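You operate a simulated robot arm through the tools that you are given. There is no shell and no other tool.

You run a simulated two-armed robot. Do the job below in one go: nothing can be reset, and whatever is moved stays where it is left.

## Task
Pick up the middle meter from the third shelf from the bottom of the parts rack with one hand, pass it to the other hand and put it on the back of the blue table. Set down upright: middle meter.

The check looks at the end state, three seconds after you hand in, the way a careful person would. Anything else that was tipped, shoved, dropped, spilled or broken makes it a failure.

## Robot
Two 6-joint arms with two-finger grippers on one trunk, on a base that moves. Base frame: it is fixed to the floor where the robot stands at the start and does not move with it; the origin is under the middle of the robot, x ahead of it, y to its left, z up. Readings come in mm, rad, newtons and seconds.
The left shoulder is at the start at [30, 178, 963], the right one opposite. With the tool pointing down near the work surface each hand reaches from about 100 to 840 mm from the robot's upright axis, wherever it stands, measured 20 degrees to its own side. Places, roughly: back of the blue table [-100, 1800, 900]; middle meter [-1750, 250, 1000]. Payload 2.54 kg a hand.
The tool frame of a hand sits at the grasp point between the pads (the TCP): z along the fingers, y along the line on which they close. The tips reach 30 mm beyond it. The gripper opens to 116 mm; its body begins 95 mm behind the TCP.
Orientation is that of the tool frame in the base frame, as [roll, pitch, yaw] about the fixed x, y, z axes, in that order (R = Rz(yaw) Ry(pitch) Rx(roll)). With the fingers straight down and closing along the base's y, the tool's x points along the base's -x, its y along +y and its z along -z.

## Interface
- The arms move only by the tool drive_tool. It takes "left_plan", "right_plan" or both (then of equal length, played together; a hand with none holds still); each is a list that holds one entry, the list of rows, each a list of 7 numbers: the turn, a rotation vector about the tool's x, y, z in rad, then the shift along the tool's x, y, z in mm, then the closure, from 0 (fully open) to 1 (shut). In form: [[[ax, ay, az, dx, dy, dz, gripper], ...]]. A call has 1 to 20 rows; each row shifts and turns the commanded pose from where the row before left it, along the tool's axes as they then stand. A row lasts 0.2 s, in which the tool goes at most 50 mm and 0.15 rad; a call with a longer step from one row to the next is refused whole, and so is a gripper value outside its range. Where a pose cannot be reached the arm comes as near as it can. A force on the tool above 40 N (or 10 N above the force at the start of the call, whichever is more), or a blocked arm, ends the call early, and 0.2 s more pass. The fingers move at their own pace (about 153 mm/s each) and stop on an object; they squeeze with about 31 N. The grip force told is the motor's: it shows also when the fingers shut on nothing. Time passes only in rows, and 0.2 s behind the last, so rows that do not move let the fingers close. The reply holds the time, the measured pose of the TCP, the force on the tool along the base axes, the opening and the grip force, in the units named above and with some noise, with the torque about the TCP (base axes, N m) and any sound that the robot's microphone picked up, and new pictures: "pictures" is both (left out), scene, wrist or none (wrist: the cameras of the hands that moved).
- Cameras (640 x 400 px; columns grow to the right, rows downward): "scene" is now at [57.3, 4.8, 1699.3]; the picture's right is [0.05, -1.00, 0.00], its down [-0.63, -0.03, -0.78] and it looks along [0.78, 0.04, -0.63] (base axes); focal length 260 px, centre (320, 200). "left" rides on the left gripper at [69, 15, -122] in its tool frame; the picture's right is [-0.21, 0.98, 0.00], its down [-0.83, -0.18, -0.53] and it looks along [-0.52, -0.11, 0.85] (tool axes); focal length 251 px, centre (320, 200). "right" rides on the right gripper at [69, -15, -122] in its tool frame; the picture's right is [0.21, 0.98, 0.00], its down [-0.83, 0.18, -0.53] and it looks along [-0.52, 0.11, 0.85] (tool axes); focal length 251 px, centre (320, 200). There is no depth. A picture from a camera that has moved, and an enlarged one, comes with that camera's place and axes in the base frame and with its lens.
- raise_lower(by): moves the trunk up (or, below 0, down) by that many mm; the arms and the scene camera ride with it, the base frame stays. It gives what a move gives, with no picture.
- base_move(legs): drives the robot by 1 to 6 legs, each [ahead, left, turn to the left] in mm, mm and rad, along the robot's own axes; the way and the turn of a leg run together, so that a leg with both is an arc; at most 1500 mm and 3.142 rad a leg. The arms and the cameras ride along, it lands a little off, and it stops where it bumps. It gives what a move gives, and a new picture of the scene camera.
- aim_head(pan, tilt): turns the head with the scene camera to pan (to the left, within 2.496 rad either way) and tilt (down, from -0.506 to 1.204), counted from straight ahead of the robot. It gives what a move gives, and a new picture of the scene camera.
- zoom(camera, box): a new picture of the part [left, top, right, bottom] of that camera's present view, enlarged. The clock stands still meanwhile.
- finish_job(): hands the job in; it is judged then, once.

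Nothing tells you exact positions but the pictures and the camera data. Unless the task says otherwise, let go and move clear before handing in.

The tools are called after "Emit:" as a command line: name --argument value ..., lists and objects as JSON in quotes. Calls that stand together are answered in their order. drive_tool: Moves the arms, as the interface text tells. Its arguments: {"type":"object","properties":{"left_plan":{"type":"array","items":{"type":"array","items":{"type":"array","items":{"type":"number"}}}},"right_plan":{"type":"array","items":{"type":"array","items":{"type":"array","items":{"type":"number"}}}},"pictures":{"type":"string","enum":["both","scene","wrist","none"]}},"required":[]} The other tools are called the same way: raise_lower (by) moves the trunk up or down; base_move (legs) drives the base; aim_head (pan, tilt) turns the head that bears the scene camera; zoom (camera, box) takes an enlarged picture of a part of a camera's view; finish_job () hands the job in.

At the start:

```text
clock: 0.0
left_ee_pos: [493.3, 192.4, 1203.7]
left_orientation: [-3.141, 0.001, -3.14]
left_force: [0.3, 1.6, 0.0]
left_torque: [0.02, -0.02, 0.01]
left_gripper_width: 115.8
left_finger_force: 0.1
right_ee_pos: [505.5, -172.1, 1131.1]
right_orientation: [3.142, -0.001, -3.141]
right_force: [-0.2, 0.4, 0.0]
right_torque: [0.0, -0.04, -0.01]
right_gripper_width: 115.9
right_finger_force: 0.0
trunk travel left (down, up): [-175.0, 365.0]
robot x, y, heading: [-0.9, 1.9, -0.001]
head pan, tilt (commanded): [0.052, 0.677]
```

scene: 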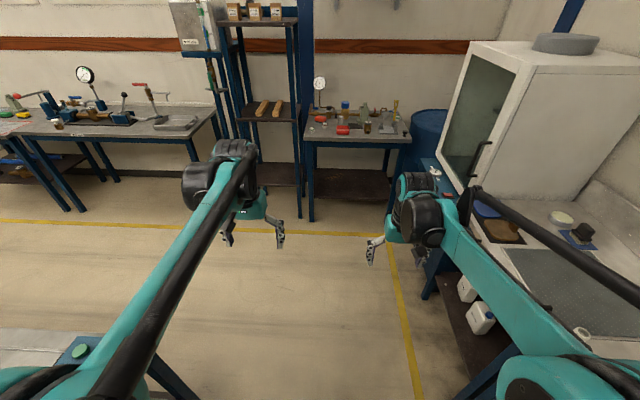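
right: 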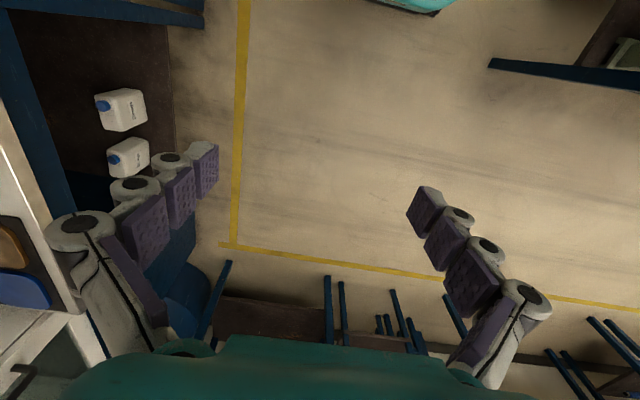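
left: 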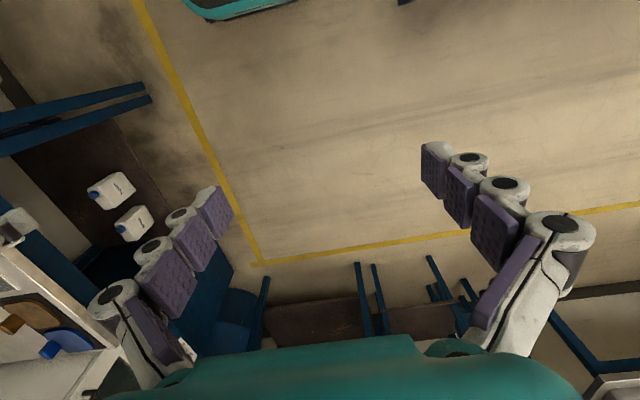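

I see a workshop with benches ahead and a fume hood to the right. The parts rack should be behind me and the blue table to my left, so I'll turn the head to look at both first.

Emit:
aim_head --pan 2.496 --tilt 0.4

Emit:
aim_head --pan 1.57 --tilt 0.45

Emit:
aim_head --pan -2.496 --tilt 0.4

```text
clock: 2.2
left_ee_pos: [494.2, 192.7, 1204.0]
left_orientation: [3.141, -0.001, -3.14]
left_force: [-0.3, 0.2, -0.7]
left_torque: [0.01, -0.04, -0.01]
left_gripper_width: 116.2
left_finger_force: 0.1
right_ee_pos: [507.1, -171.4, 1131.4]
right_orientation: [3.141, -0.002, -3.141]
right_force: [-0.7, 0.2, 0.1]
right_torque: [0.03, 0.01, 0.01]
right_gripper_width: 115.9
right_finger_force: 0.0
trunk travel left (down, up): [-175.0, 365.0]
robot x, y, heading: [0.5, 0.9, 0.003]
head pan, tilt (commanded): [2.496, 0.4]
camera scene: at [-102.4, 56.1, 1724.2], right [0.6, 0.8, 0.0], down [0.31, -0.23, -0.92], along [-0.74, 0.55, -0.39], focal length 260 px, centre (320, 200)
```

scene: 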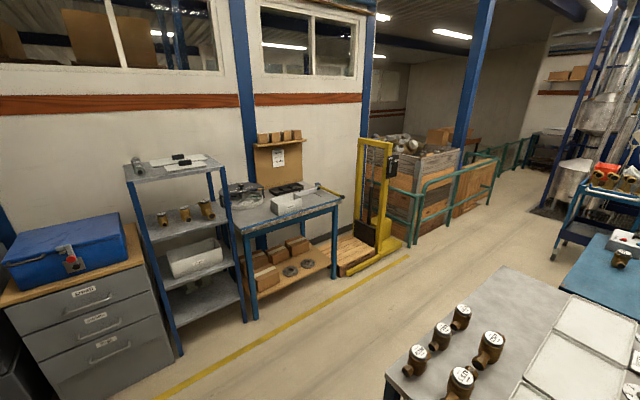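

```text
clock: 3.5
left_ee_pos: [493.5, 193.5, 1203.6]
left_orientation: [-3.142, 0.001, 3.141]
left_force: [0.7, 0.1, -0.2]
left_torque: [0.0, 0.0, 0.01]
left_gripper_width: 116.3
left_finger_force: 0.0
right_ee_pos: [506.1, -172.0, 1131.5]
right_orientation: [3.141, 0.0, -3.141]
right_force: [-0.9, -0.7, 0.0]
right_torque: [-0.01, 0.01, 0.03]
right_gripper_width: 115.8
right_finger_force: 0.0
trunk travel left (down, up): [-175.0, 365.0]
robot x, y, heading: [-2.6, 1.2, 0.003]
head pan, tilt (commanded): [1.571, 0.45]
camera scene: at [-28.5, 92.2, 1719.5], right [1.0, 0.0, 0.0], down [0.0, -0.44, -0.9], along [0.0, 0.9, -0.44], focal length 260 px, centre (320, 200)
```

scene: 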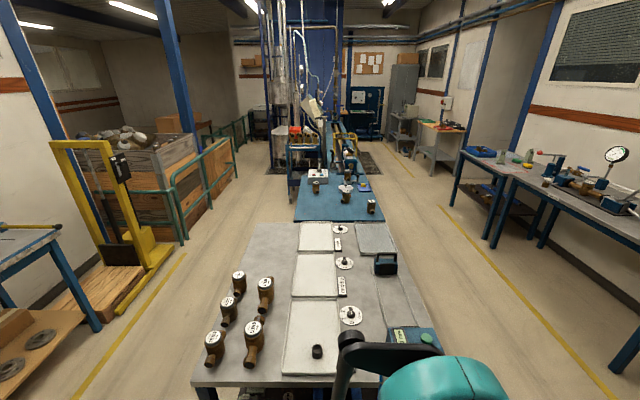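

```text
clock: 6.8
left_ee_pos: [494.4, 193.0, 1203.2]
left_orientation: [-3.14, 0.0, 3.14]
left_force: [-0.2, -0.8, 0.6]
left_torque: [0.01, 0.01, 0.03]
left_gripper_width: 115.9
left_finger_force: 0.0
right_ee_pos: [507.2, -172.5, 1132.5]
right_orientation: [-3.141, -0.001, 3.14]
right_force: [-0.3, 1.1, -1.3]
right_torque: [0.0, 0.0, 0.0]
right_gripper_width: 115.9
right_finger_force: 0.0
trunk travel left (down, up): [-175.0, 365.0]
robot x, y, heading: [3.8, -2.5, 0.002]
head pan, tilt (commanded): [-2.496, 0.4]
camera scene: at [-102.4, -55.5, 1724.2], right [-0.6, 0.8, 0.0], down [0.31, 0.23, -0.92], along [-0.74, -0.55, -0.39], focal length 260 px, centre (320, 200)
```

scene: 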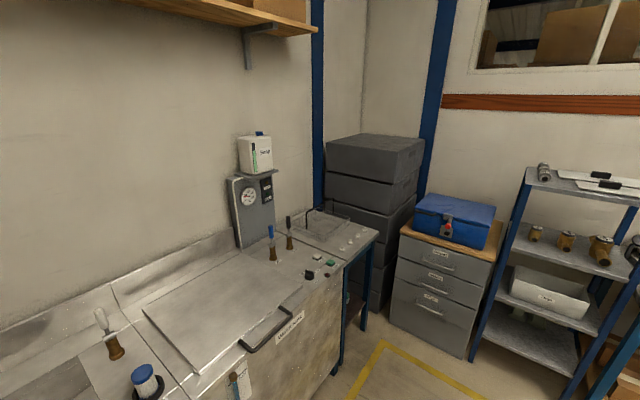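

The rack stands to my rear left with three meters on its third shelf. The blue table lies beyond the grey table to my left. I'll zoom in on both.

Emit:
aim_head --pan 1.571 --tilt 0.45

Emit:
zoom --camera "scene" --box '[260, 140, 420, 240]'

Emit:
aim_head --pan 2.496 --tilt 0.4

Emit:
zoom --camera "scene" --box '[110, 130, 270, 230]'

Emit:
zoom --camera "scene" --box '[480, 150, 640, 250]'

```text
clock: 10.1
left_ee_pos: [494.0, 192.6, 1203.5]
left_orientation: [-3.141, 0.0, -3.141]
left_force: [0.0, -0.3, -0.7]
left_torque: [-0.02, 0.0, -0.03]
left_gripper_width: 115.8
left_finger_force: 0.1
right_ee_pos: [506.2, -172.4, 1131.9]
right_orientation: [3.141, 0.001, -3.141]
right_force: [-0.2, -0.6, -0.9]
right_torque: [0.01, 0.01, -0.01]
right_gripper_width: 116.2
right_finger_force: 0.0
trunk travel left (down, up): [-175.0, 365.0]
robot x, y, heading: [2.6, 4.2, -0.0]
head pan, tilt (commanded): [1.571, 0.45]
camera scene: at [-28.4, 92.2, 1719.5], right [1.0, 0.0, 0.0], down [0.0, -0.44, -0.9], along [0.0, 0.9, -0.44], focal length 260 px, centre (320, 200)
```

scene: 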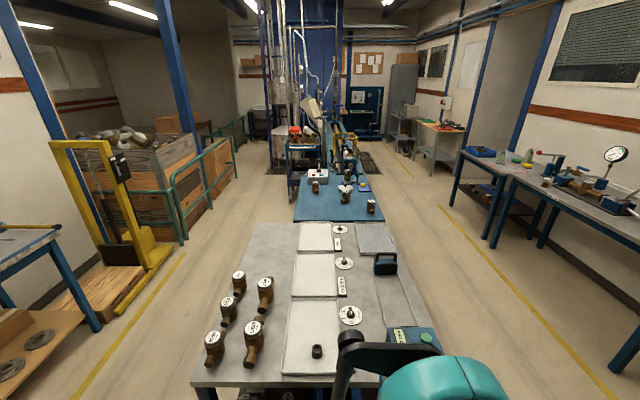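

```text
4.00 times, centred on (340, 190) of scene
camera zoom: at [-28.4, 92.2, 1719.5], right [1.0, 0.0, 0.0], down [0.0, -0.44, -0.9], along [0.0, 0.9, -0.44], focal length 1040 px, centre (240, 240)
```

zoom: 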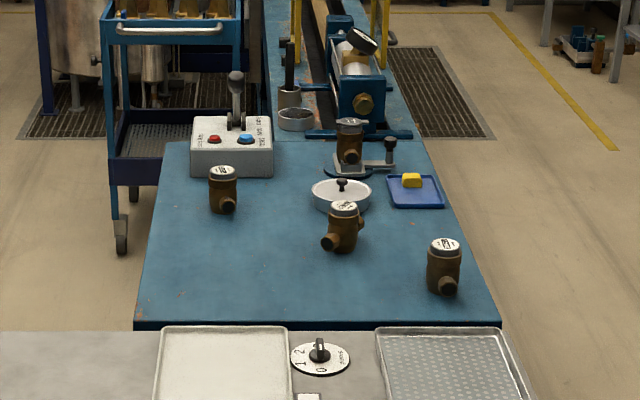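

```text
clock: 11.3
left_ee_pos: [493.5, 193.2, 1203.8]
left_orientation: [-3.141, 0.0, -3.141]
left_force: [-0.7, -0.1, -1.0]
left_torque: [0.03, -0.01, 0.01]
left_gripper_width: 116.1
left_finger_force: 0.1
right_ee_pos: [507.7, -171.2, 1131.8]
right_orientation: [3.141, 0.0, -3.141]
right_force: [0.4, -0.4, -0.4]
right_torque: [0.0, -0.02, 0.0]
right_gripper_width: 115.9
right_finger_force: 0.0
trunk travel left (down, up): [-175.0, 365.0]
robot x, y, heading: [2.0, -2.6, 0.0]
head pan, tilt (commanded): [2.496, 0.4]
camera scene: at [-102.4, 56.1, 1724.2], right [0.6, 0.8, 0.0], down [0.31, -0.23, -0.92], along [-0.74, 0.55, -0.39], focal length 260 px, centre (320, 200)
```

scene: 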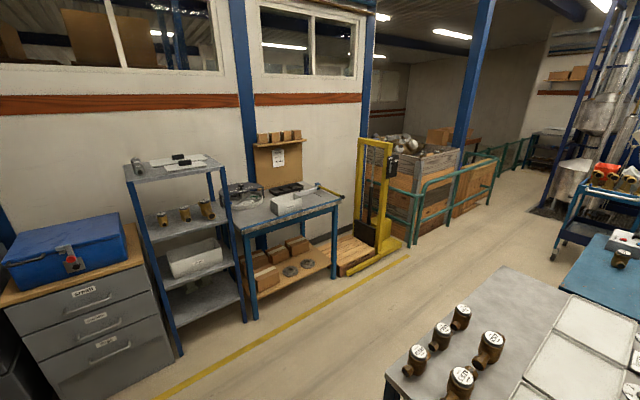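

```text
4.00 times, centred on (190, 180) of scene
camera zoom: at [-102.4, 56.1, 1724.2], right [0.6, 0.8, 0.0], down [0.31, -0.23, -0.92], along [-0.74, 0.55, -0.39], focal length 1040 px, centre (840, 280)
```

zoom: 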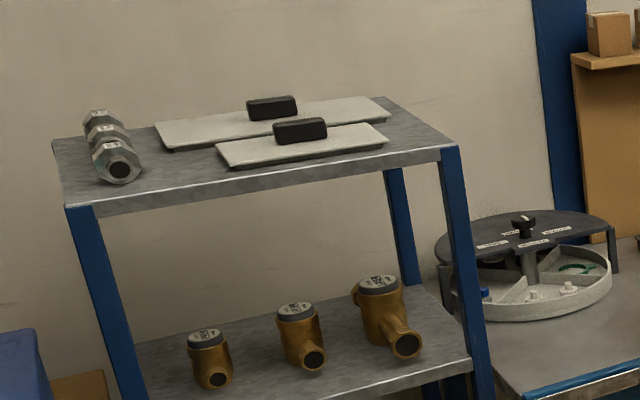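

```text
4.00 times, centred on (560, 200) of scene
camera zoom: at [-102.4, 56.1, 1724.2], right [0.6, 0.8, 0.0], down [0.31, -0.23, -0.92], along [-0.74, 0.55, -0.39], focal length 1040 px, centre (-640, 200)
```

zoom: 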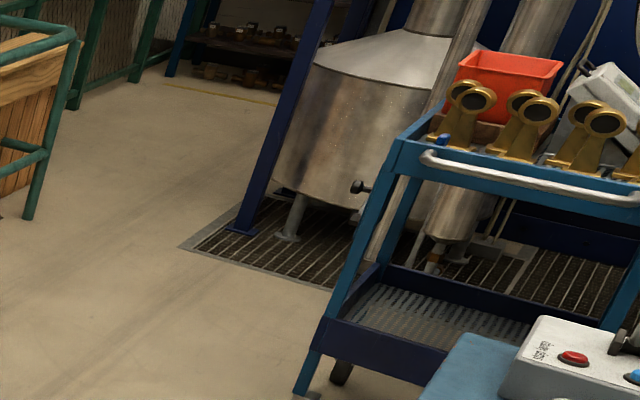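

The third shelf is at about z≈910, and the rack front is at x≈-1710. I put the middle meter near (-1880, 270). I'll back up into the clear floor and turn to face the rack.

Emit:
base_move --legs '[[-650, 0, 0], [0, 0, 1.571], [0, 0, 1.571]]'

Emit:
aim_head --pan 0 --tilt 0.5

```text
clock: 22.5
left_ee_pos: [-1132.5, -194.6, 1203.4]
left_orientation: [-3.141, 0.002, -0.003]
left_force: [0.5, 0.8, 0.0]
left_torque: [-0.02, 0.0, 0.03]
left_gripper_width: 115.8
left_finger_force: 0.1
right_ee_pos: [-1145.2, 169.6, 1132.8]
right_orientation: [3.141, -0.002, -0.002]
right_force: [0.2, -0.2, -0.4]
right_torque: [0.01, 0.01, 0.04]
right_gripper_width: 115.9
right_finger_force: 0.1
trunk travel left (down, up): [-175.0, 365.0]
robot x, y, heading: [-637.9, -0.3, 3.137]
head pan, tilt (commanded): [2.496, 0.4]
camera scene: at [-533.5, -58.3, 1724.2], right [-0.6, -0.8, 0.0], down [-0.31, 0.23, -0.92], along [0.73, -0.56, -0.39], focal length 260 px, centre (320, 200)
```

scene: 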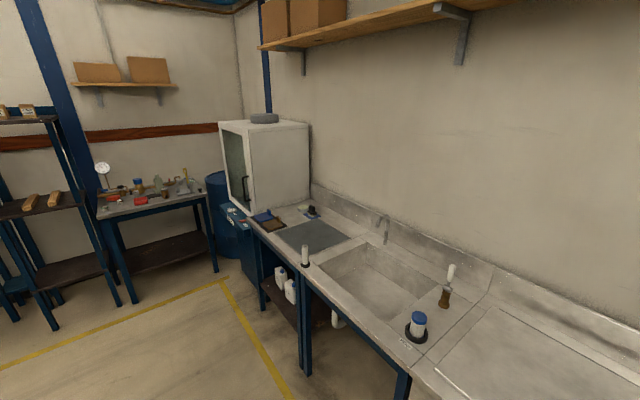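

```text
clock: 24.7
left_ee_pos: [-1132.1, -195.3, 1203.0]
left_orientation: [3.141, 0.001, -0.002]
left_force: [-0.7, 0.4, 0.6]
left_torque: [-0.01, -0.01, -0.04]
left_gripper_width: 115.9
left_finger_force: 0.0
right_ee_pos: [-1145.8, 169.8, 1132.0]
right_orientation: [-3.14, 0.002, -0.001]
right_force: [-0.4, -0.6, 0.5]
right_torque: [0.03, 0.03, 0.0]
right_gripper_width: 115.8
right_finger_force: 0.1
trunk travel left (down, up): [-175.0, 365.0]
robot x, y, heading: [-639.5, -2.9, 3.144]
head pan, tilt (commanded): [0.0, 0.499]
camera scene: at [-698.4, -2.2, 1715.0], right [0.0, 1.0, 0.0], down [0.48, 0.0, -0.88], along [-0.88, 0.0, -0.48], focal length 260 px, centre (320, 200)
```

scene: 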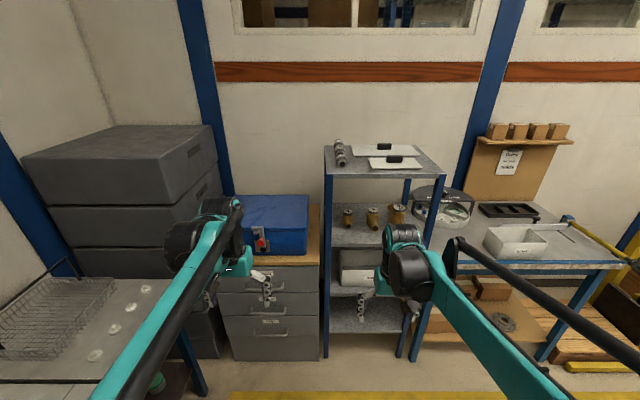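

I now face the rack, and all three meters show between my hands. I'll zoom in to work out their geometry.

Emit:
zoom --camera "scene" --box '[310, 130, 470, 230]'

Emit:
zoom --camera "scene" --box '[330, 190, 426, 250]'

Emit:
zoom --camera "scene" --box '[300, 200, 460, 300]'

```text
4.00 times, centred on (390, 180) of scene
camera zoom: at [-698.4, -2.2, 1715.0], right [0.0, 1.0, 0.0], down [0.48, 0.0, -0.88], along [-0.88, 0.0, -0.48], focal length 1040 px, centre (40, 280)
```

zoom: 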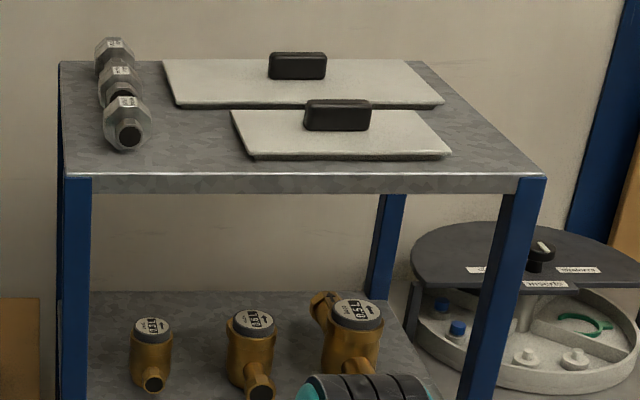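

```text
6.67 times, centred on (378, 220) of scene
camera zoom: at [-698.4, -2.2, 1715.0], right [0.0, 1.0, 0.0], down [0.48, 0.0, -0.88], along [-0.88, 0.0, -0.48], focal length 1733 px, centre (-67, 67)
```

zoom: 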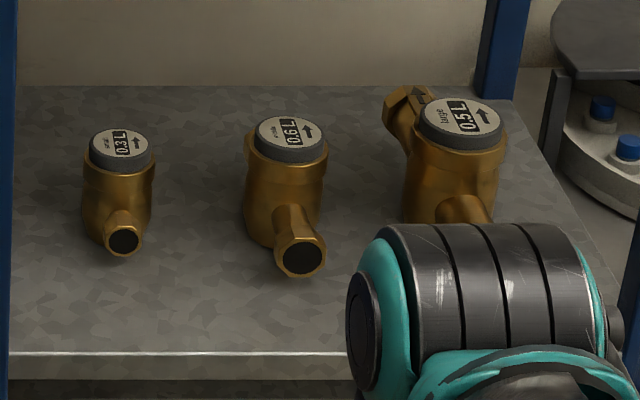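

```text
4.00 times, centred on (380, 250) of scene
camera zoom: at [-698.4, -2.2, 1715.0], right [0.0, 1.0, 0.0], down [0.48, 0.0, -0.88], along [-0.88, 0.0, -0.48], focal length 1040 px, centre (80, 0)
```

zoom: 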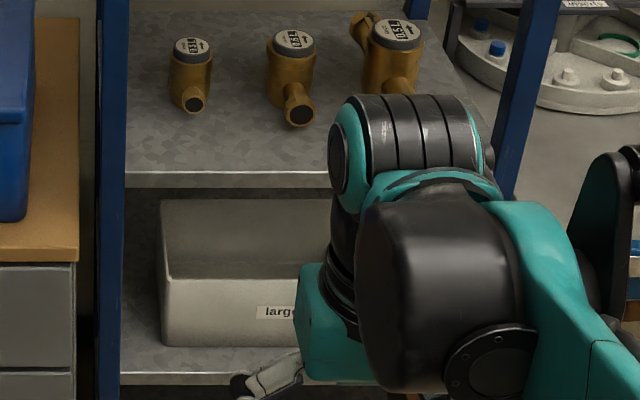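

From two views, the shelf top is at z≈948 and the rack front at x≈-1681. The middle meter ("0.6 L", about 92 mm tall) has its axis at about (-1828, 268), and its outlet points toward me. I'll turn the left hand so its camera is on top and the fingers can reach in nearly level.

Emit:
drive_tool --left_plan '[[[0, 0, 0.15, 0, 0, 0, 0], [0, 0, 0.15, 0, 0, 0, 0], [0, 0, 0.15, 0, 0, 0, 0], [0, 0, 0.15, 0, 0, 0, 0], [0, 0, 0.15, 0, 0, 0, 0], [0, 0, 0.15, 0, 0, 0, 0], [0, 0, 0.15, 0, 0, 0, 0], [0, 0, 0.15, 0, 0, 0, 0], [0, 0, 0.15, 0, 0, 0, 0], [0, 0, 0.15, 0, 0, 0, 0], [0, 0, 0.15, 0, 0, 0, 0], [0, 0, 0.15, 0, 0, 0, 0], [0, 0, 0.15, 0, 0, 0, 0], [0, 0, 0.15, 0, 0, 0, 0], [0, 0, 0.15, 0, 0, 0, 0], [0, 0, 0.15, 0, 0, 0, 0], [0, 0, 0.15, 0, 0, 0, 0], [0, 0, 0.15, 0, 0, 0, 0], [0, 0, 0.15, 0, 0, 0, 0], [0, 0, 0.15, 0, 0, 0, 0]]]' --pictures "both"

```text
clock: 28.9
left_ee_pos: [-1133.2, -188.8, 1203.9]
left_orientation: [-3.138, -0.001, -2.993]
left_force: [0.3, -0.1, -0.4]
left_torque: [0.0, 0.01, -0.01]
left_gripper_width: 116.0
left_finger_force: 0.0
left hand out of reach, approached as far as the arm can: row 20
right_ee_pos: [-1145.1, 172.0, 1131.6]
right_orientation: [-3.141, 0.0, -0.001]
right_force: [-0.5, 0.5, 0.3]
right_torque: [0.02, 0.03, 0.04]
right_gripper_width: 115.9
right_finger_force: 0.2
trunk travel left (down, up): [-175.0, 365.0]
robot x, y, heading: [-639.4, 0.1, 3.142]
head pan, tilt (commanded): [0.0, 0.499]
camera scene: at [-698.4, -1.6, 1715.0], right [0.0, 1.0, 0.0], down [0.48, 0.0, -0.88], along [-0.88, 0.0, -0.48], focal length 260 px, centre (320, 200)
camera left: at [-1203.2, -185.4, 1324.5], right [0.07, 1.0, 0.0], down [0.84, -0.06, 0.53], along [0.53, -0.04, -0.85], focal length 251 px, centre (320, 200)
```

scene: 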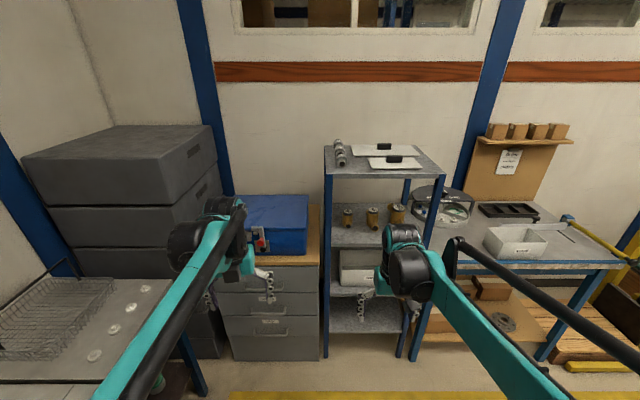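
left: 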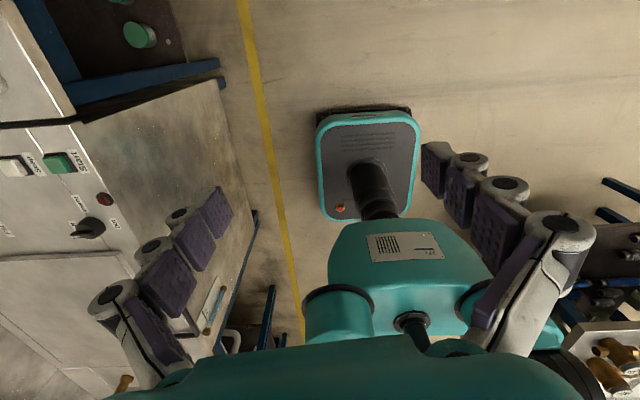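

The full flip runs into a wrist limit. I'll use the natural wrist side instead, with the camera below and the hand tilted about 35° down, so I'm turning it back and then pitching the hand.

Emit:
drive_tool --left_plan '[[[0, 0, -0.15, 0, 0, 0, 0], [0, 0, -0.15, 0, 0, 0, 0], [0, 0, -0.15, 0, 0, 0, 0], [0, 0, -0.15, 0, 0, 0, 0], [0, 0, -0.15, 0, 0, 0, 0], [0, 0, -0.15, 0, 0, 0, 0], [0, 0, -0.15, 0, 0, 0, 0], [0, 0, -0.15, 0, 0, 0, 0], [0, 0, -0.15, 0, 0, 0, 0], [0, 0, -0.15, 0, 0, 0, 0], [0, 0, -0.15, 0, 0, 0, 0], [0, 0, -0.15, 0, 0, 0, 0], [0, 0, -0.15, 0, 0, 0, 0], [0, 0, -0.15, 0, 0, 0, 0], [0, 0, -0.15, 0, 0, 0, 0], [0, 0, -0.15, 0, 0, 0, 0], [0, 0, -0.15, 0, 0, 0, 0], [0, 0, -0.15, 0, 0, 0, 0], [0, 0, -0.15, 0, 0, 0, 0], [0, 0, -0.15, 0, 0, 0, 0]]]' --pictures "none"

Emit:
drive_tool --left_plan '[[[0, -0.12, 0, 0, 0, 0, 0], [0, -0.12, 0, 0, 0, 0, 0], [0, -0.12, 0, 0, 0, 0, 0], [0, -0.12, 0, 0, 0, 0, 0], [0, -0.12, 0, 0, 0, 0, 0], [0, -0.12, 0, 0, 0, 0, 0], [0, -0.12, 0, 0, 0, 0, 0], [0, -0.12, 0, 0, 0, 0, 0]]]' --pictures "both"

```text
clock: 33.1
left_ee_pos: [-1132.0, -189.0, 1203.5]
left_orientation: [3.141, 0.0, 0.001]
left_force: [-0.5, -0.6, 0.3]
left_torque: [-0.02, -0.03, -0.01]
left_gripper_width: 116.1
left_finger_force: 0.0
right_ee_pos: [-1145.4, 169.8, 1132.6]
right_orientation: [-3.14, 0.001, -0.002]
right_force: [-0.1, 0.6, 0.4]
right_torque: [0.02, 0.02, 0.01]
right_gripper_width: 115.9
right_finger_force: 0.1
trunk travel left (down, up): [-175.0, 365.0]
robot x, y, heading: [-637.6, -2.3, 3.143]
head pan, tilt (commanded): [0.0, 0.499]
```

```text
clock: 34.9
left_ee_pos: [-1131.5, -189.3, 1203.7]
left_orientation: [-3.142, 0.964, -0.002]
left_force: [-0.6, 0.1, -0.6]
left_torque: [0.02, 0.02, 0.02]
left_gripper_width: 116.0
left_finger_force: 0.0
right_ee_pos: [-1144.4, 171.9, 1132.4]
right_orientation: [-3.141, 0.0, -0.002]
right_force: [-0.3, -0.5, -0.1]
right_torque: [0.01, -0.02, 0.01]
right_gripper_width: 116.1
right_finger_force: 0.0
trunk travel left (down, up): [-175.0, 365.0]
robot x, y, heading: [-638.0, -4.3, 3.14]
head pan, tilt (commanded): [0.0, 0.499]
camera scene: at [-697.7, -2.2, 1715.0], right [0.0, 1.0, 0.0], down [0.48, 0.0, -0.88], along [-0.88, 0.0, -0.48], focal length 260 px, centre (320, 200)
camera left: at [-991.8, -206.4, 1215.7], right [-0.12, -0.98, 0.18], down [-0.03, 0.18, 0.98], along [-0.99, 0.12, -0.06], focal length 251 px, centre (320, 200)
```

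scene: 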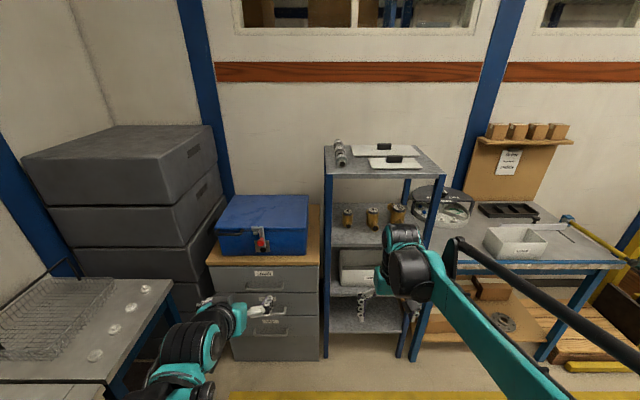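
left: 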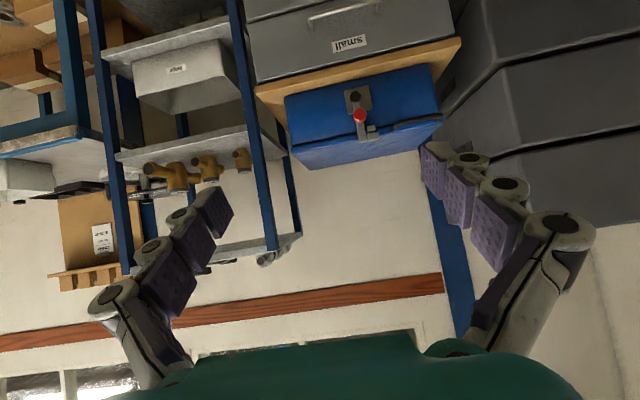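

The tilted pose works. I'll tuck the right hand back and turn it so it closes fore and aft, which is what the handover needs. Then I'll drive to a spot in front of the rack.

Emit:
drive_tool --right_plan '[[[0, 0, 0, 40, 0, -20, 0], [0, 0, 0, 40, 0, -20, 0], [0, 0, 0, 20, 0, -20, 0], [0, 0, -0.1428, 0, 0, 0, 0], [0, 0, -0.1428, 0, 0, 0, 0], [0, 0, -0.1428, 0, 0, 0, 0], [0, 0, -0.1428, 0, 0, 0, 0], [0, 0, -0.1428, 0, 0, 0, 0], [0, 0, -0.1428, 0, 0, 0, 0], [0, 0, -0.1428, 0, 0, 0, 0], [0, 0, -0.1428, 0, 0, 0, 0], [0, 0, -0.1428, 0, 0, 0, 0], [0, 0, -0.1428, 0, 0, 0, 0], [0, 0, -0.1428, 0, 0, 0, 0]]]' --pictures "none"

Emit:
base_move --legs '[[0, -371, 0], [400, 0, 0]]'

```text
clock: 37.9
left_ee_pos: [-1131.1, -189.3, 1203.4]
left_orientation: [3.14, 0.96, -0.002]
left_force: [0.0, 0.6, -0.1]
left_torque: [0.01, -0.01, 0.02]
left_gripper_width: 116.1
left_finger_force: 0.0
right_ee_pos: [-1043.7, 169.4, 1191.2]
right_orientation: [3.141, 0.001, 1.572]
right_force: [-0.3, -0.6, -0.2]
right_torque: [-0.02, -0.04, -0.03]
right_gripper_width: 115.9
right_finger_force: 0.0
trunk travel left (down, up): [-175.0, 365.0]
robot x, y, heading: [-642.4, -5.0, 3.14]
head pan, tilt (commanded): [0.0, 0.499]
```

```text
clock: 42.3
left_ee_pos: [-1512.9, 170.7, 1202.5]
left_orientation: [3.141, 0.963, 0.009]
left_force: [-0.1, -0.1, -0.3]
left_torque: [0.01, -0.02, -0.01]
left_gripper_width: 116.2
left_finger_force: 0.0
right_ee_pos: [-1430.3, 529.5, 1191.1]
right_orientation: [-3.14, 0.0, 1.581]
right_force: [0.0, -0.4, -0.4]
right_torque: [-0.01, -0.05, 0.01]
right_gripper_width: 116.0
right_finger_force: 0.1
trunk travel left (down, up): [-175.0, 365.0]
robot x, y, heading: [-1020.1, 364.8, -3.13]
head pan, tilt (commanded): [0.0, 0.499]
camera scene: at [-1082.8, 362.5, 1715.0], right [-0.01, 1.0, 0.0], down [0.48, 0.01, -0.88], along [-0.88, -0.01, -0.48], focal length 260 px, centre (320, 200)
```

scene: 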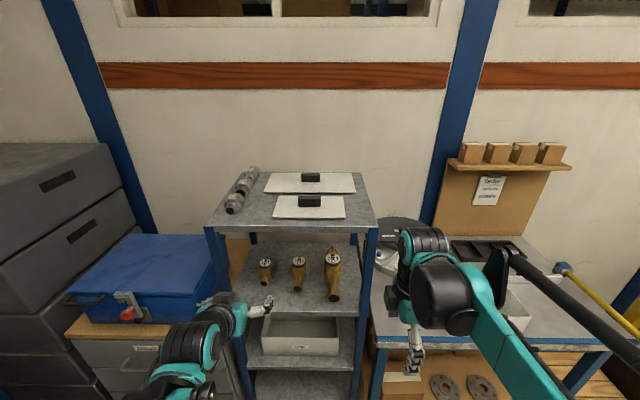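

I'm in front of the rack with the meters visible below my view. I'll zoom in to refine their positions from here.

Emit:
zoom --camera "scene" --box '[240, 235, 368, 315]'

Emit:
zoom --camera "scene" --box '[190, 160, 390, 285]'

Emit:
zoom --camera "left" --box '[0, 0, 640, 400]'

```text
5.00 times, centred on (304, 275) of scene
camera zoom: at [-1082.8, 362.5, 1715.0], right [-0.01, 1.0, 0.0], down [0.48, 0.01, -0.88], along [-0.88, -0.01, -0.48], focal length 1300 px, centre (400, -175)
```

zoom: 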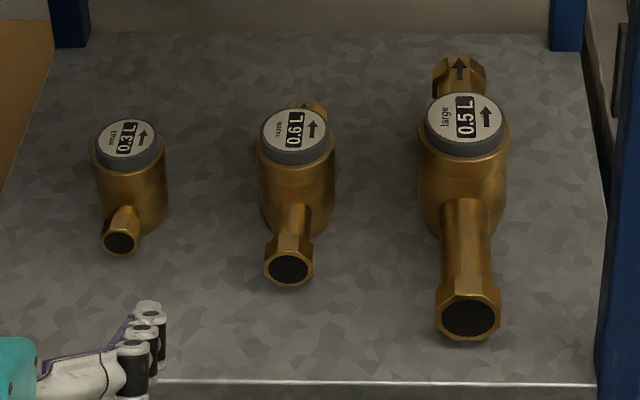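

```text
3.20 times, centred on (290, 222) of scene
camera zoom: at [-1082.8, 362.5, 1715.0], right [-0.01, 1.0, 0.0], down [0.48, 0.01, -0.88], along [-0.88, -0.01, -0.48], focal length 832 px, centre (416, 128)
```

zoom: 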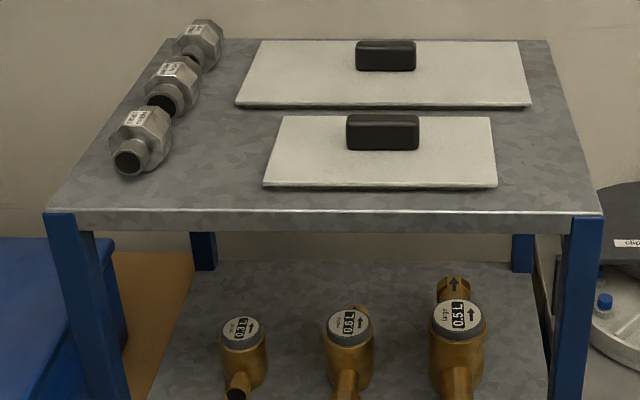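

```text
1.00 times, centred on (320, 200) of left (not enlarged: the box is as wide or as high as the picture)
camera zoom: at [-1373.9, 154.6, 1215.5], right [-0.11, -0.98, 0.18], down [-0.04, 0.18, 0.98], along [-0.99, 0.1, -0.06], focal length 251 px, centre (320, 200)
```

zoom: 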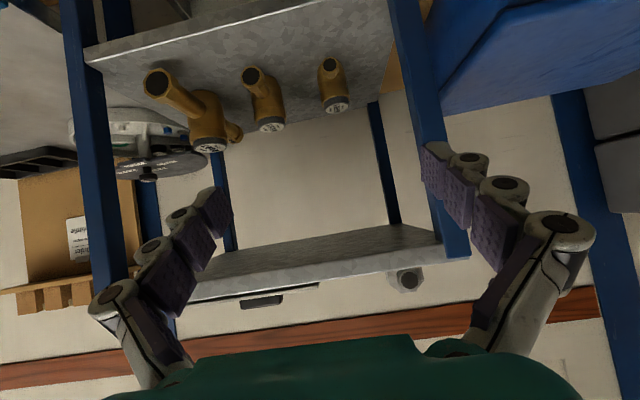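

With two views, the rack front is at x≈-1697 and the shelf at z≈940. The middle meter's axis is at about (-1858, 271), it is roughly 80 mm tall, and its pipe runs along x. I'll move 80 mm closer.

Emit:
base_move --legs '[[80, 0, -0.012]]'

Emit:
zoom --camera "scene" --box '[240, 250, 368, 330]'

```text
clock: 43.4
left_ee_pos: [-1599.3, 176.3, 1202.4]
left_orientation: [3.141, 0.958, -0.001]
left_force: [-1.4, -0.7, 0.1]
left_torque: [-0.01, -0.02, 0.0]
left_gripper_width: 116.0
left_finger_force: 0.1
right_ee_pos: [-1511.1, 535.1, 1190.8]
right_orientation: [-3.141, 0.002, 1.569]
right_force: [-0.7, 0.1, 0.4]
right_torque: [0.0, -0.06, -0.03]
right_gripper_width: 116.0
right_finger_force: 0.1
trunk travel left (down, up): [-175.0, 365.0]
robot x, y, heading: [-1101.4, 365.2, 3.142]
head pan, tilt (commanded): [0.0, 0.499]
camera scene: at [-1166.1, 363.0, 1714.9], right [0.0, 1.0, 0.0], down [0.48, 0.0, -0.88], along [-0.88, 0.0, -0.48], focal length 260 px, centre (320, 200)
```

scene: 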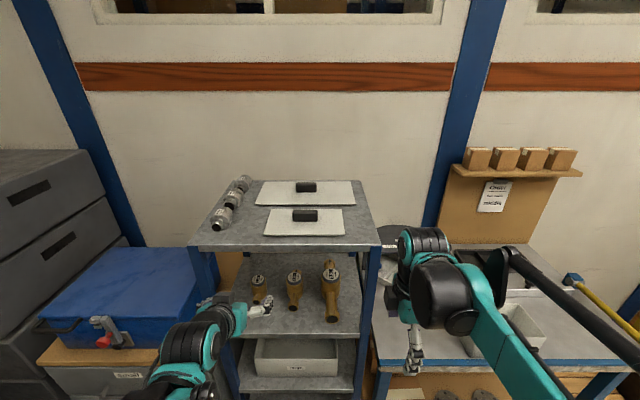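

```text
5.00 times, centred on (304, 290) of scene
camera zoom: at [-1166.1, 363.0, 1714.9], right [0.0, 1.0, 0.0], down [0.48, 0.0, -0.88], along [-0.88, 0.0, -0.48], focal length 1300 px, centre (400, -250)
```

zoom: 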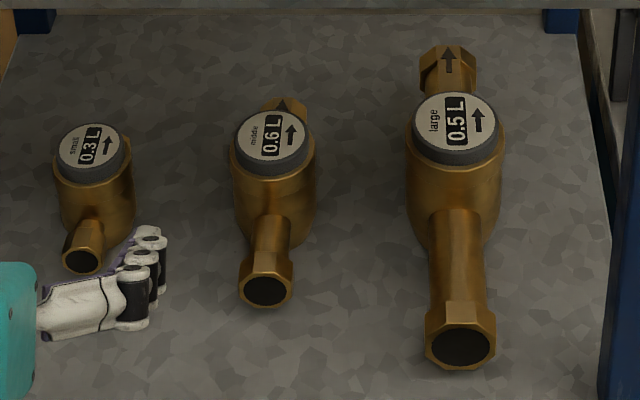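

The labels confirm it: the centre one reads "middle". I'll bring the left hand to a pre-grasp point on the approach line with the fingers partly closed.

Emit:
drive_tool --left_plan '[[[0, 0, 0, 7.4, -23.7, 24, 0.1], [0, 0, 0, 7.4, -23.7, 24, 0.2], [0, 0, 0, 7.4, -23.7, 24, 0.25], [0, 0, 0, 7.4, -23.6, 23.9, 0.25], [0, 0, 0, 0, 0, 0, 0.25]]]' --pictures "both"

```text
clock: 44.6
left_ee_pos: [-1659.5, 272.7, 1126.5]
left_orientation: [3.141, 0.962, -0.002]
left_force: [0.9, 0.0, -0.6]
left_torque: [0.04, 0.01, 0.0]
left_gripper_width: 86.9
left_finger_force: 0.1
right_ee_pos: [-1509.3, 535.4, 1192.2]
right_orientation: [-3.141, -0.001, 1.569]
right_force: [0.5, -0.8, 0.2]
right_torque: [0.02, 0.04, -0.01]
right_gripper_width: 116.2
right_finger_force: 0.0
trunk travel left (down, up): [-175.0, 365.0]
robot x, y, heading: [-1105.5, 363.9, 3.137]
head pan, tilt (commanded): [0.0, 0.499]
camera scene: at [-1162.7, 362.4, 1715.1], right [0.0, 1.0, 0.0], down [0.48, 0.0, -0.88], along [-0.88, 0.0, -0.48], focal length 260 px, centre (320, 200)
camera left: at [-1518.3, 254.4, 1139.1], right [-0.12, -0.98, 0.18], down [-0.03, 0.18, 0.98], along [-0.99, 0.12, -0.06], focal length 251 px, centre (320, 200)
```

scene: 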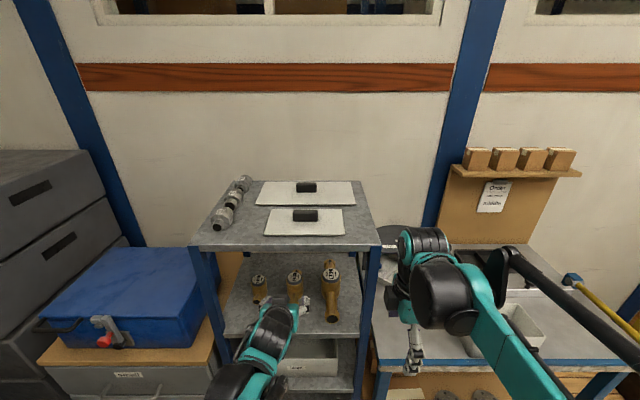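
left: 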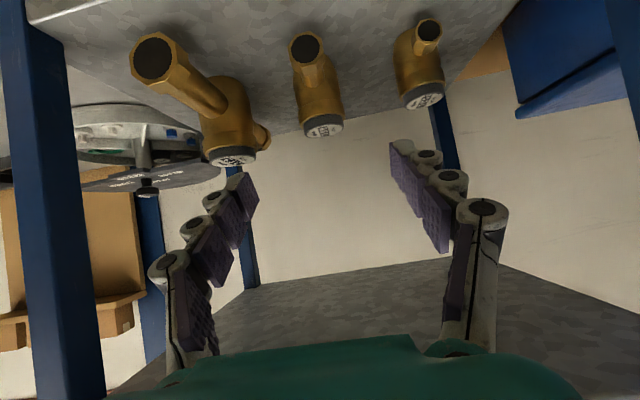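

The meter is centred between the fingers at y≈272, and its axis and height match my estimates. I'm advancing most of the way along the tool axis.

Emit:
drive_tool --left_plan '[[[0, 0, 0, 0.4, 0, 20, 0.25], [0, 0, 0, 0.4, 0, 20, 0.25], [0, 0, 0, 0.4, 0, 20, 0.25], [0, 0, 0, 0.4, 0, 20, 0.25], [0, 0, 0, 0.4, 0, 20, 0.25], [0, 0, 0, 0.4, 0, 20, 0.25], [0, 0, 0, 0.4, 0, 20, 0.25], [0, 0, 0, 0.4, 0, 20, 0.25]]]' --pictures "both"

Emit:
zoom --camera "scene" --box '[220, 240, 380, 340]'

```text
clock: 46.4
left_ee_pos: [-1789.7, 272.4, 1029.6]
left_orientation: [-3.141, 0.959, 0.0]
left_force: [0.1, 0.8, 0.0]
left_torque: [0.03, 0.0, 0.03]
left_gripper_width: 86.8
left_finger_force: 0.0
right_ee_pos: [-1511.7, 536.2, 1190.9]
right_orientation: [3.141, 0.0, 1.57]
right_force: [-0.2, 0.0, -0.1]
right_torque: [0.0, -0.02, 0.01]
right_gripper_width: 116.0
right_finger_force: 0.0
trunk travel left (down, up): [-175.0, 365.0]
robot x, y, heading: [-1110.2, 365.0, 3.138]
head pan, tilt (commanded): [0.0, 0.499]
camera scene: at [-1165.2, 363.1, 1714.9], right [0.0, 1.0, 0.0], down [0.48, 0.0, -0.88], along [-0.88, 0.0, -0.48], focal length 260 px, centre (320, 200)
camera left: at [-1649.2, 254.2, 1041.5], right [-0.12, -0.98, 0.18], down [-0.04, 0.18, 0.98], along [-0.99, 0.12, -0.06], focal length 251 px, centre (320, 200)
```

scene: 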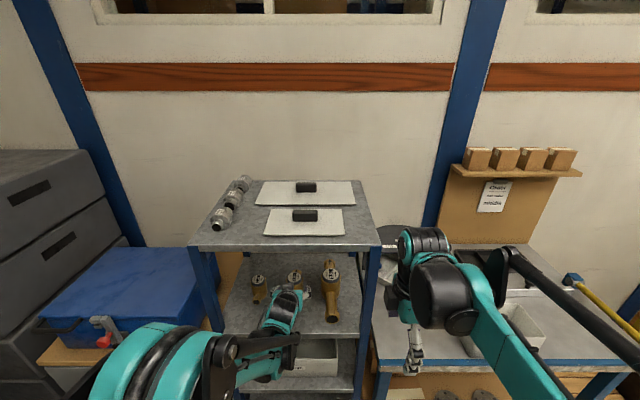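
left: 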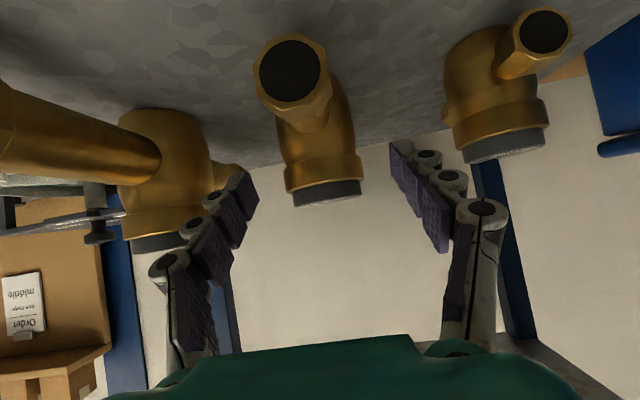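

```text
4.00 times, centred on (300, 290) of scene
camera zoom: at [-1165.2, 363.1, 1714.9], right [0.0, 1.0, 0.0], down [0.48, 0.0, -0.88], along [-0.88, 0.0, -0.48], focal length 1040 px, centre (400, -160)
```

zoom: 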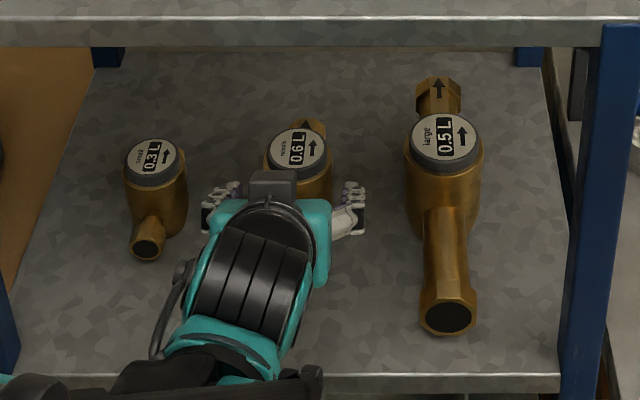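

The fingers straddle the meter evenly and clear both neighbours. Next is the last 80 mm.

Emit:
drive_tool --left_plan '[[[0, 0, 0, -0.5, 0, 16, 0.25], [0, 0, 0, -0.5, 0, 16, 0.25], [0, 0, 0, -0.5, 0, 16, 0.25], [0, 0, 0, -0.5, 0, 16, 0.25], [0, 0, 0, 0, 0, 16, 0.25]]]' --pictures "both"

Emit:
zoom --camera "scene" --box '[220, 240, 380, 340]'

```text
clock: 47.6
left_ee_pos: [-1855.1, 272.3, 984.4]
left_orientation: [3.141, 0.961, -0.001]
left_force: [0.2, -0.7, 0.6]
left_torque: [-0.02, -0.04, 0.0]
left_gripper_width: 86.9
left_finger_force: 0.0
right_ee_pos: [-1511.4, 535.1, 1191.5]
right_orientation: [-3.141, -0.001, 1.569]
right_force: [-0.8, -1.0, 0.0]
right_torque: [0.03, -0.02, 0.01]
right_gripper_width: 115.9
right_finger_force: 0.1
trunk travel left (down, up): [-175.0, 365.0]
robot x, y, heading: [-1103.6, 360.5, 3.137]
head pan, tilt (commanded): [0.0, 0.499]
camera scene: at [-1165.1, 363.0, 1715.0], right [0.0, 1.0, 0.0], down [0.48, 0.0, -0.88], along [-0.88, 0.0, -0.48], focal length 260 px, centre (320, 200)
camera left: at [-1716.0, 255.2, 997.6], right [-0.13, -0.98, 0.18], down [-0.04, 0.18, 0.98], along [-0.99, 0.12, -0.06], focal length 251 px, centre (320, 200)
```

scene: 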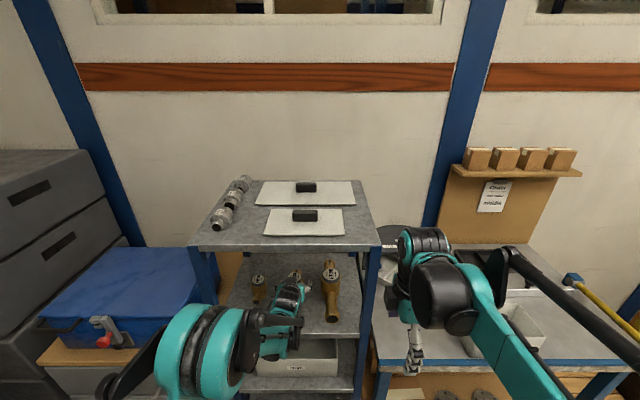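
left: 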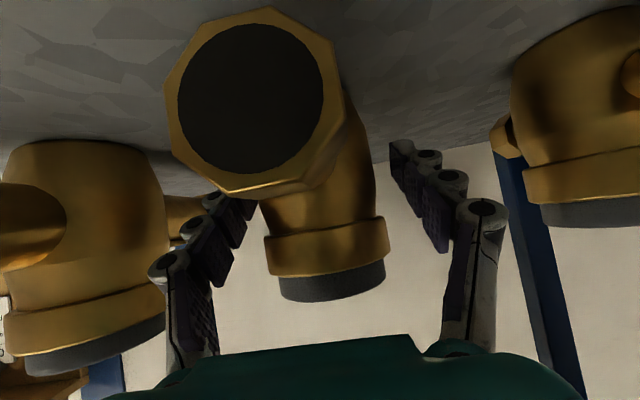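

```text
4.00 times, centred on (300, 290) of scene
camera zoom: at [-1165.1, 363.0, 1715.0], right [0.0, 1.0, 0.0], down [0.48, 0.0, -0.88], along [-0.88, 0.0, -0.48], focal length 1040 px, centre (400, -160)
```

zoom: 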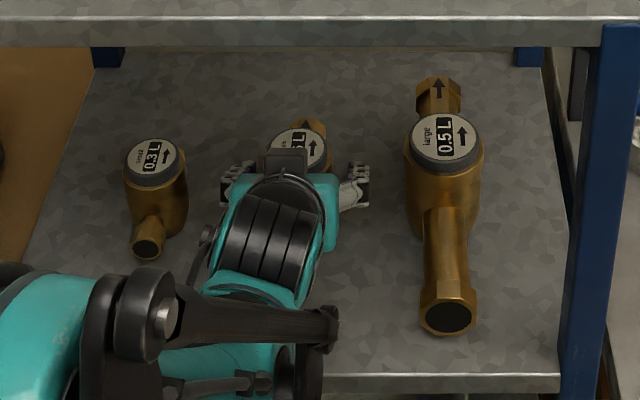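

The fingers are around the body at mid-height, with the flange clear of the palm. Closing now.

Emit:
drive_tool --left_plan '[[[0, 0, 0, 0, 0, 0, 0.35], [0, 0, 0, 0, 0, 0, 0.45], [0, 0, 0, 0, 0, 0, 0.6], [0, 0, 0, 0, 0, 0, 1], [0, 0, 0, 0, 0, 0, 1], [0, 0, 0, 0, 0, 0, 1]]]' --pictures "both"

Emit:
zoom --camera "scene" --box '[220, 240, 380, 340]'

```text
clock: 49.0
left_ee_pos: [-1855.8, 272.8, 985.8]
left_orientation: [3.14, 0.961, -0.002]
left_force: [-0.4, 0.9, -0.6]
left_torque: [-0.01, 0.13, -0.04]
left_gripper_width: 59.5
left_finger_force: 31.4
right_ee_pos: [-1510.1, 535.8, 1191.3]
right_orientation: [3.141, -0.001, 1.568]
right_force: [0.2, -0.5, 0.7]
right_torque: [0.04, -0.02, 0.03]
right_gripper_width: 116.0
right_finger_force: 0.1
trunk travel left (down, up): [-175.0, 365.0]
robot x, y, heading: [-1107.0, 361.6, 3.141]
head pan, tilt (commanded): [0.0, 0.499]
camera scene: at [-1164.3, 363.2, 1715.0], right [0.0, 1.0, 0.0], down [0.48, 0.0, -0.88], along [-0.88, 0.0, -0.48], focal length 260 px, centre (320, 200)
camera left: at [-1715.4, 255.2, 998.1], right [-0.13, -0.98, 0.18], down [-0.04, 0.18, 0.98], along [-0.99, 0.12, -0.06], focal length 251 px, centre (320, 200)
```

scene: 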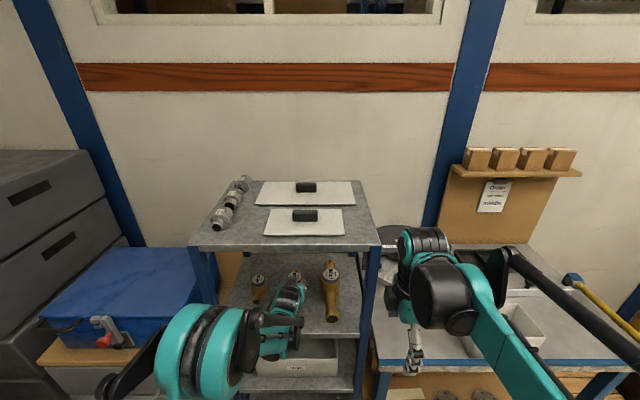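
left: 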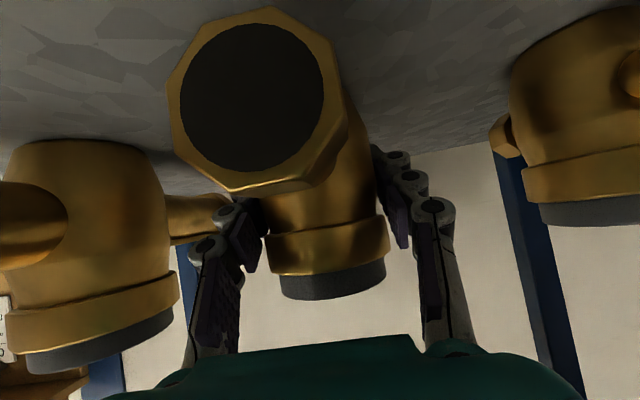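

```text
4.00 times, centred on (300, 290) of scene
camera zoom: at [-1164.3, 363.2, 1715.0], right [0.0, 1.0, 0.0], down [0.48, 0.0, -0.88], along [-0.88, 0.0, -0.48], focal length 1040 px, centre (400, -160)
```

zoom: 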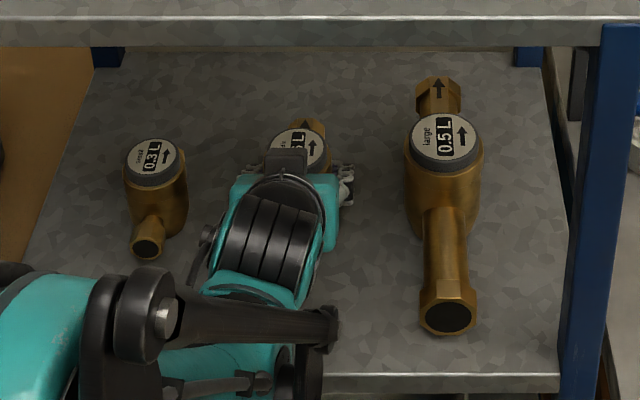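

The grip holds at 59.5 mm and 31 N. I'll lift 40 mm straight up and check it.

Emit:
drive_tool --left_plan '[[[0, 0, 0, -4.1, 0, -2.86, 1], [0, 0, 0, -8.2, 0, -5.7, 1], [0, 0, 0, -8.2, 0, -5.7, 1], [0, 0, 0, -8.2, 0, -5.7, 1], [0, 0, 0, -4.1, 0, -2.86, 1], [0, 0, 0, 0, 0, 0, 1]]]' --pictures "both"

Emit:
zoom --camera "scene" --box '[220, 240, 380, 340]'

```text
clock: 50.4
left_ee_pos: [-1854.9, 271.6, 1026.0]
left_orientation: [-3.142, 0.961, -0.001]
left_force: [-0.8, 0.0, -6.5]
left_torque: [-0.01, 0.11, -0.02]
left_gripper_width: 59.6
left_finger_force: 31.1
right_ee_pos: [-1509.8, 535.2, 1191.8]
right_orientation: [3.14, 0.0, 1.569]
right_force: [0.2, -0.3, 0.5]
right_torque: [0.02, 0.01, 0.01]
right_gripper_width: 115.9
right_finger_force: 0.1
trunk travel left (down, up): [-175.0, 365.0]
robot x, y, heading: [-1102.0, 360.6, 3.14]
head pan, tilt (commanded): [0.0, 0.499]
camera scene: at [-1165.1, 362.9, 1714.9], right [0.0, 1.0, 0.0], down [0.48, 0.0, -0.88], along [-0.88, 0.0, -0.48], focal length 260 px, centre (320, 200)
camera left: at [-1716.4, 253.9, 1037.4], right [-0.13, -0.98, 0.18], down [-0.04, 0.18, 0.98], along [-0.99, 0.12, -0.06], focal length 251 px, centre (320, 200)
```

scene: 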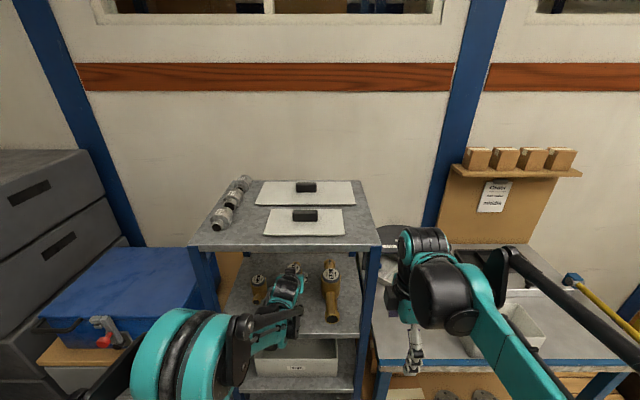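
left: 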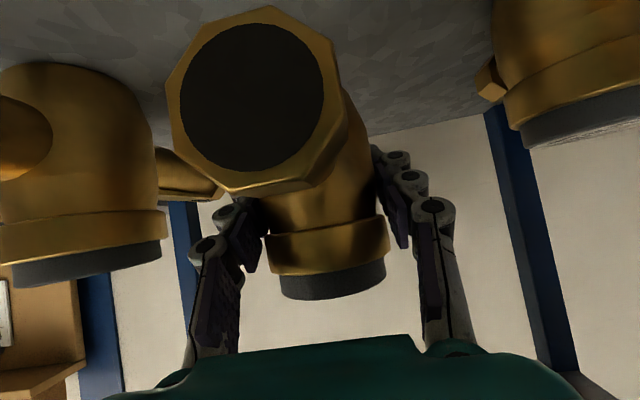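

```text
4.00 times, centred on (300, 290) of scene
camera zoom: at [-1165.1, 362.9, 1714.9], right [0.0, 1.0, 0.0], down [0.48, 0.0, -0.88], along [-0.88, 0.0, -0.48], focal length 1040 px, centre (400, -160)
```

zoom: 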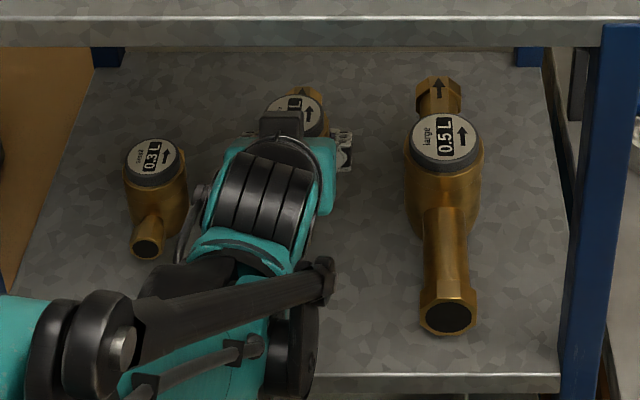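

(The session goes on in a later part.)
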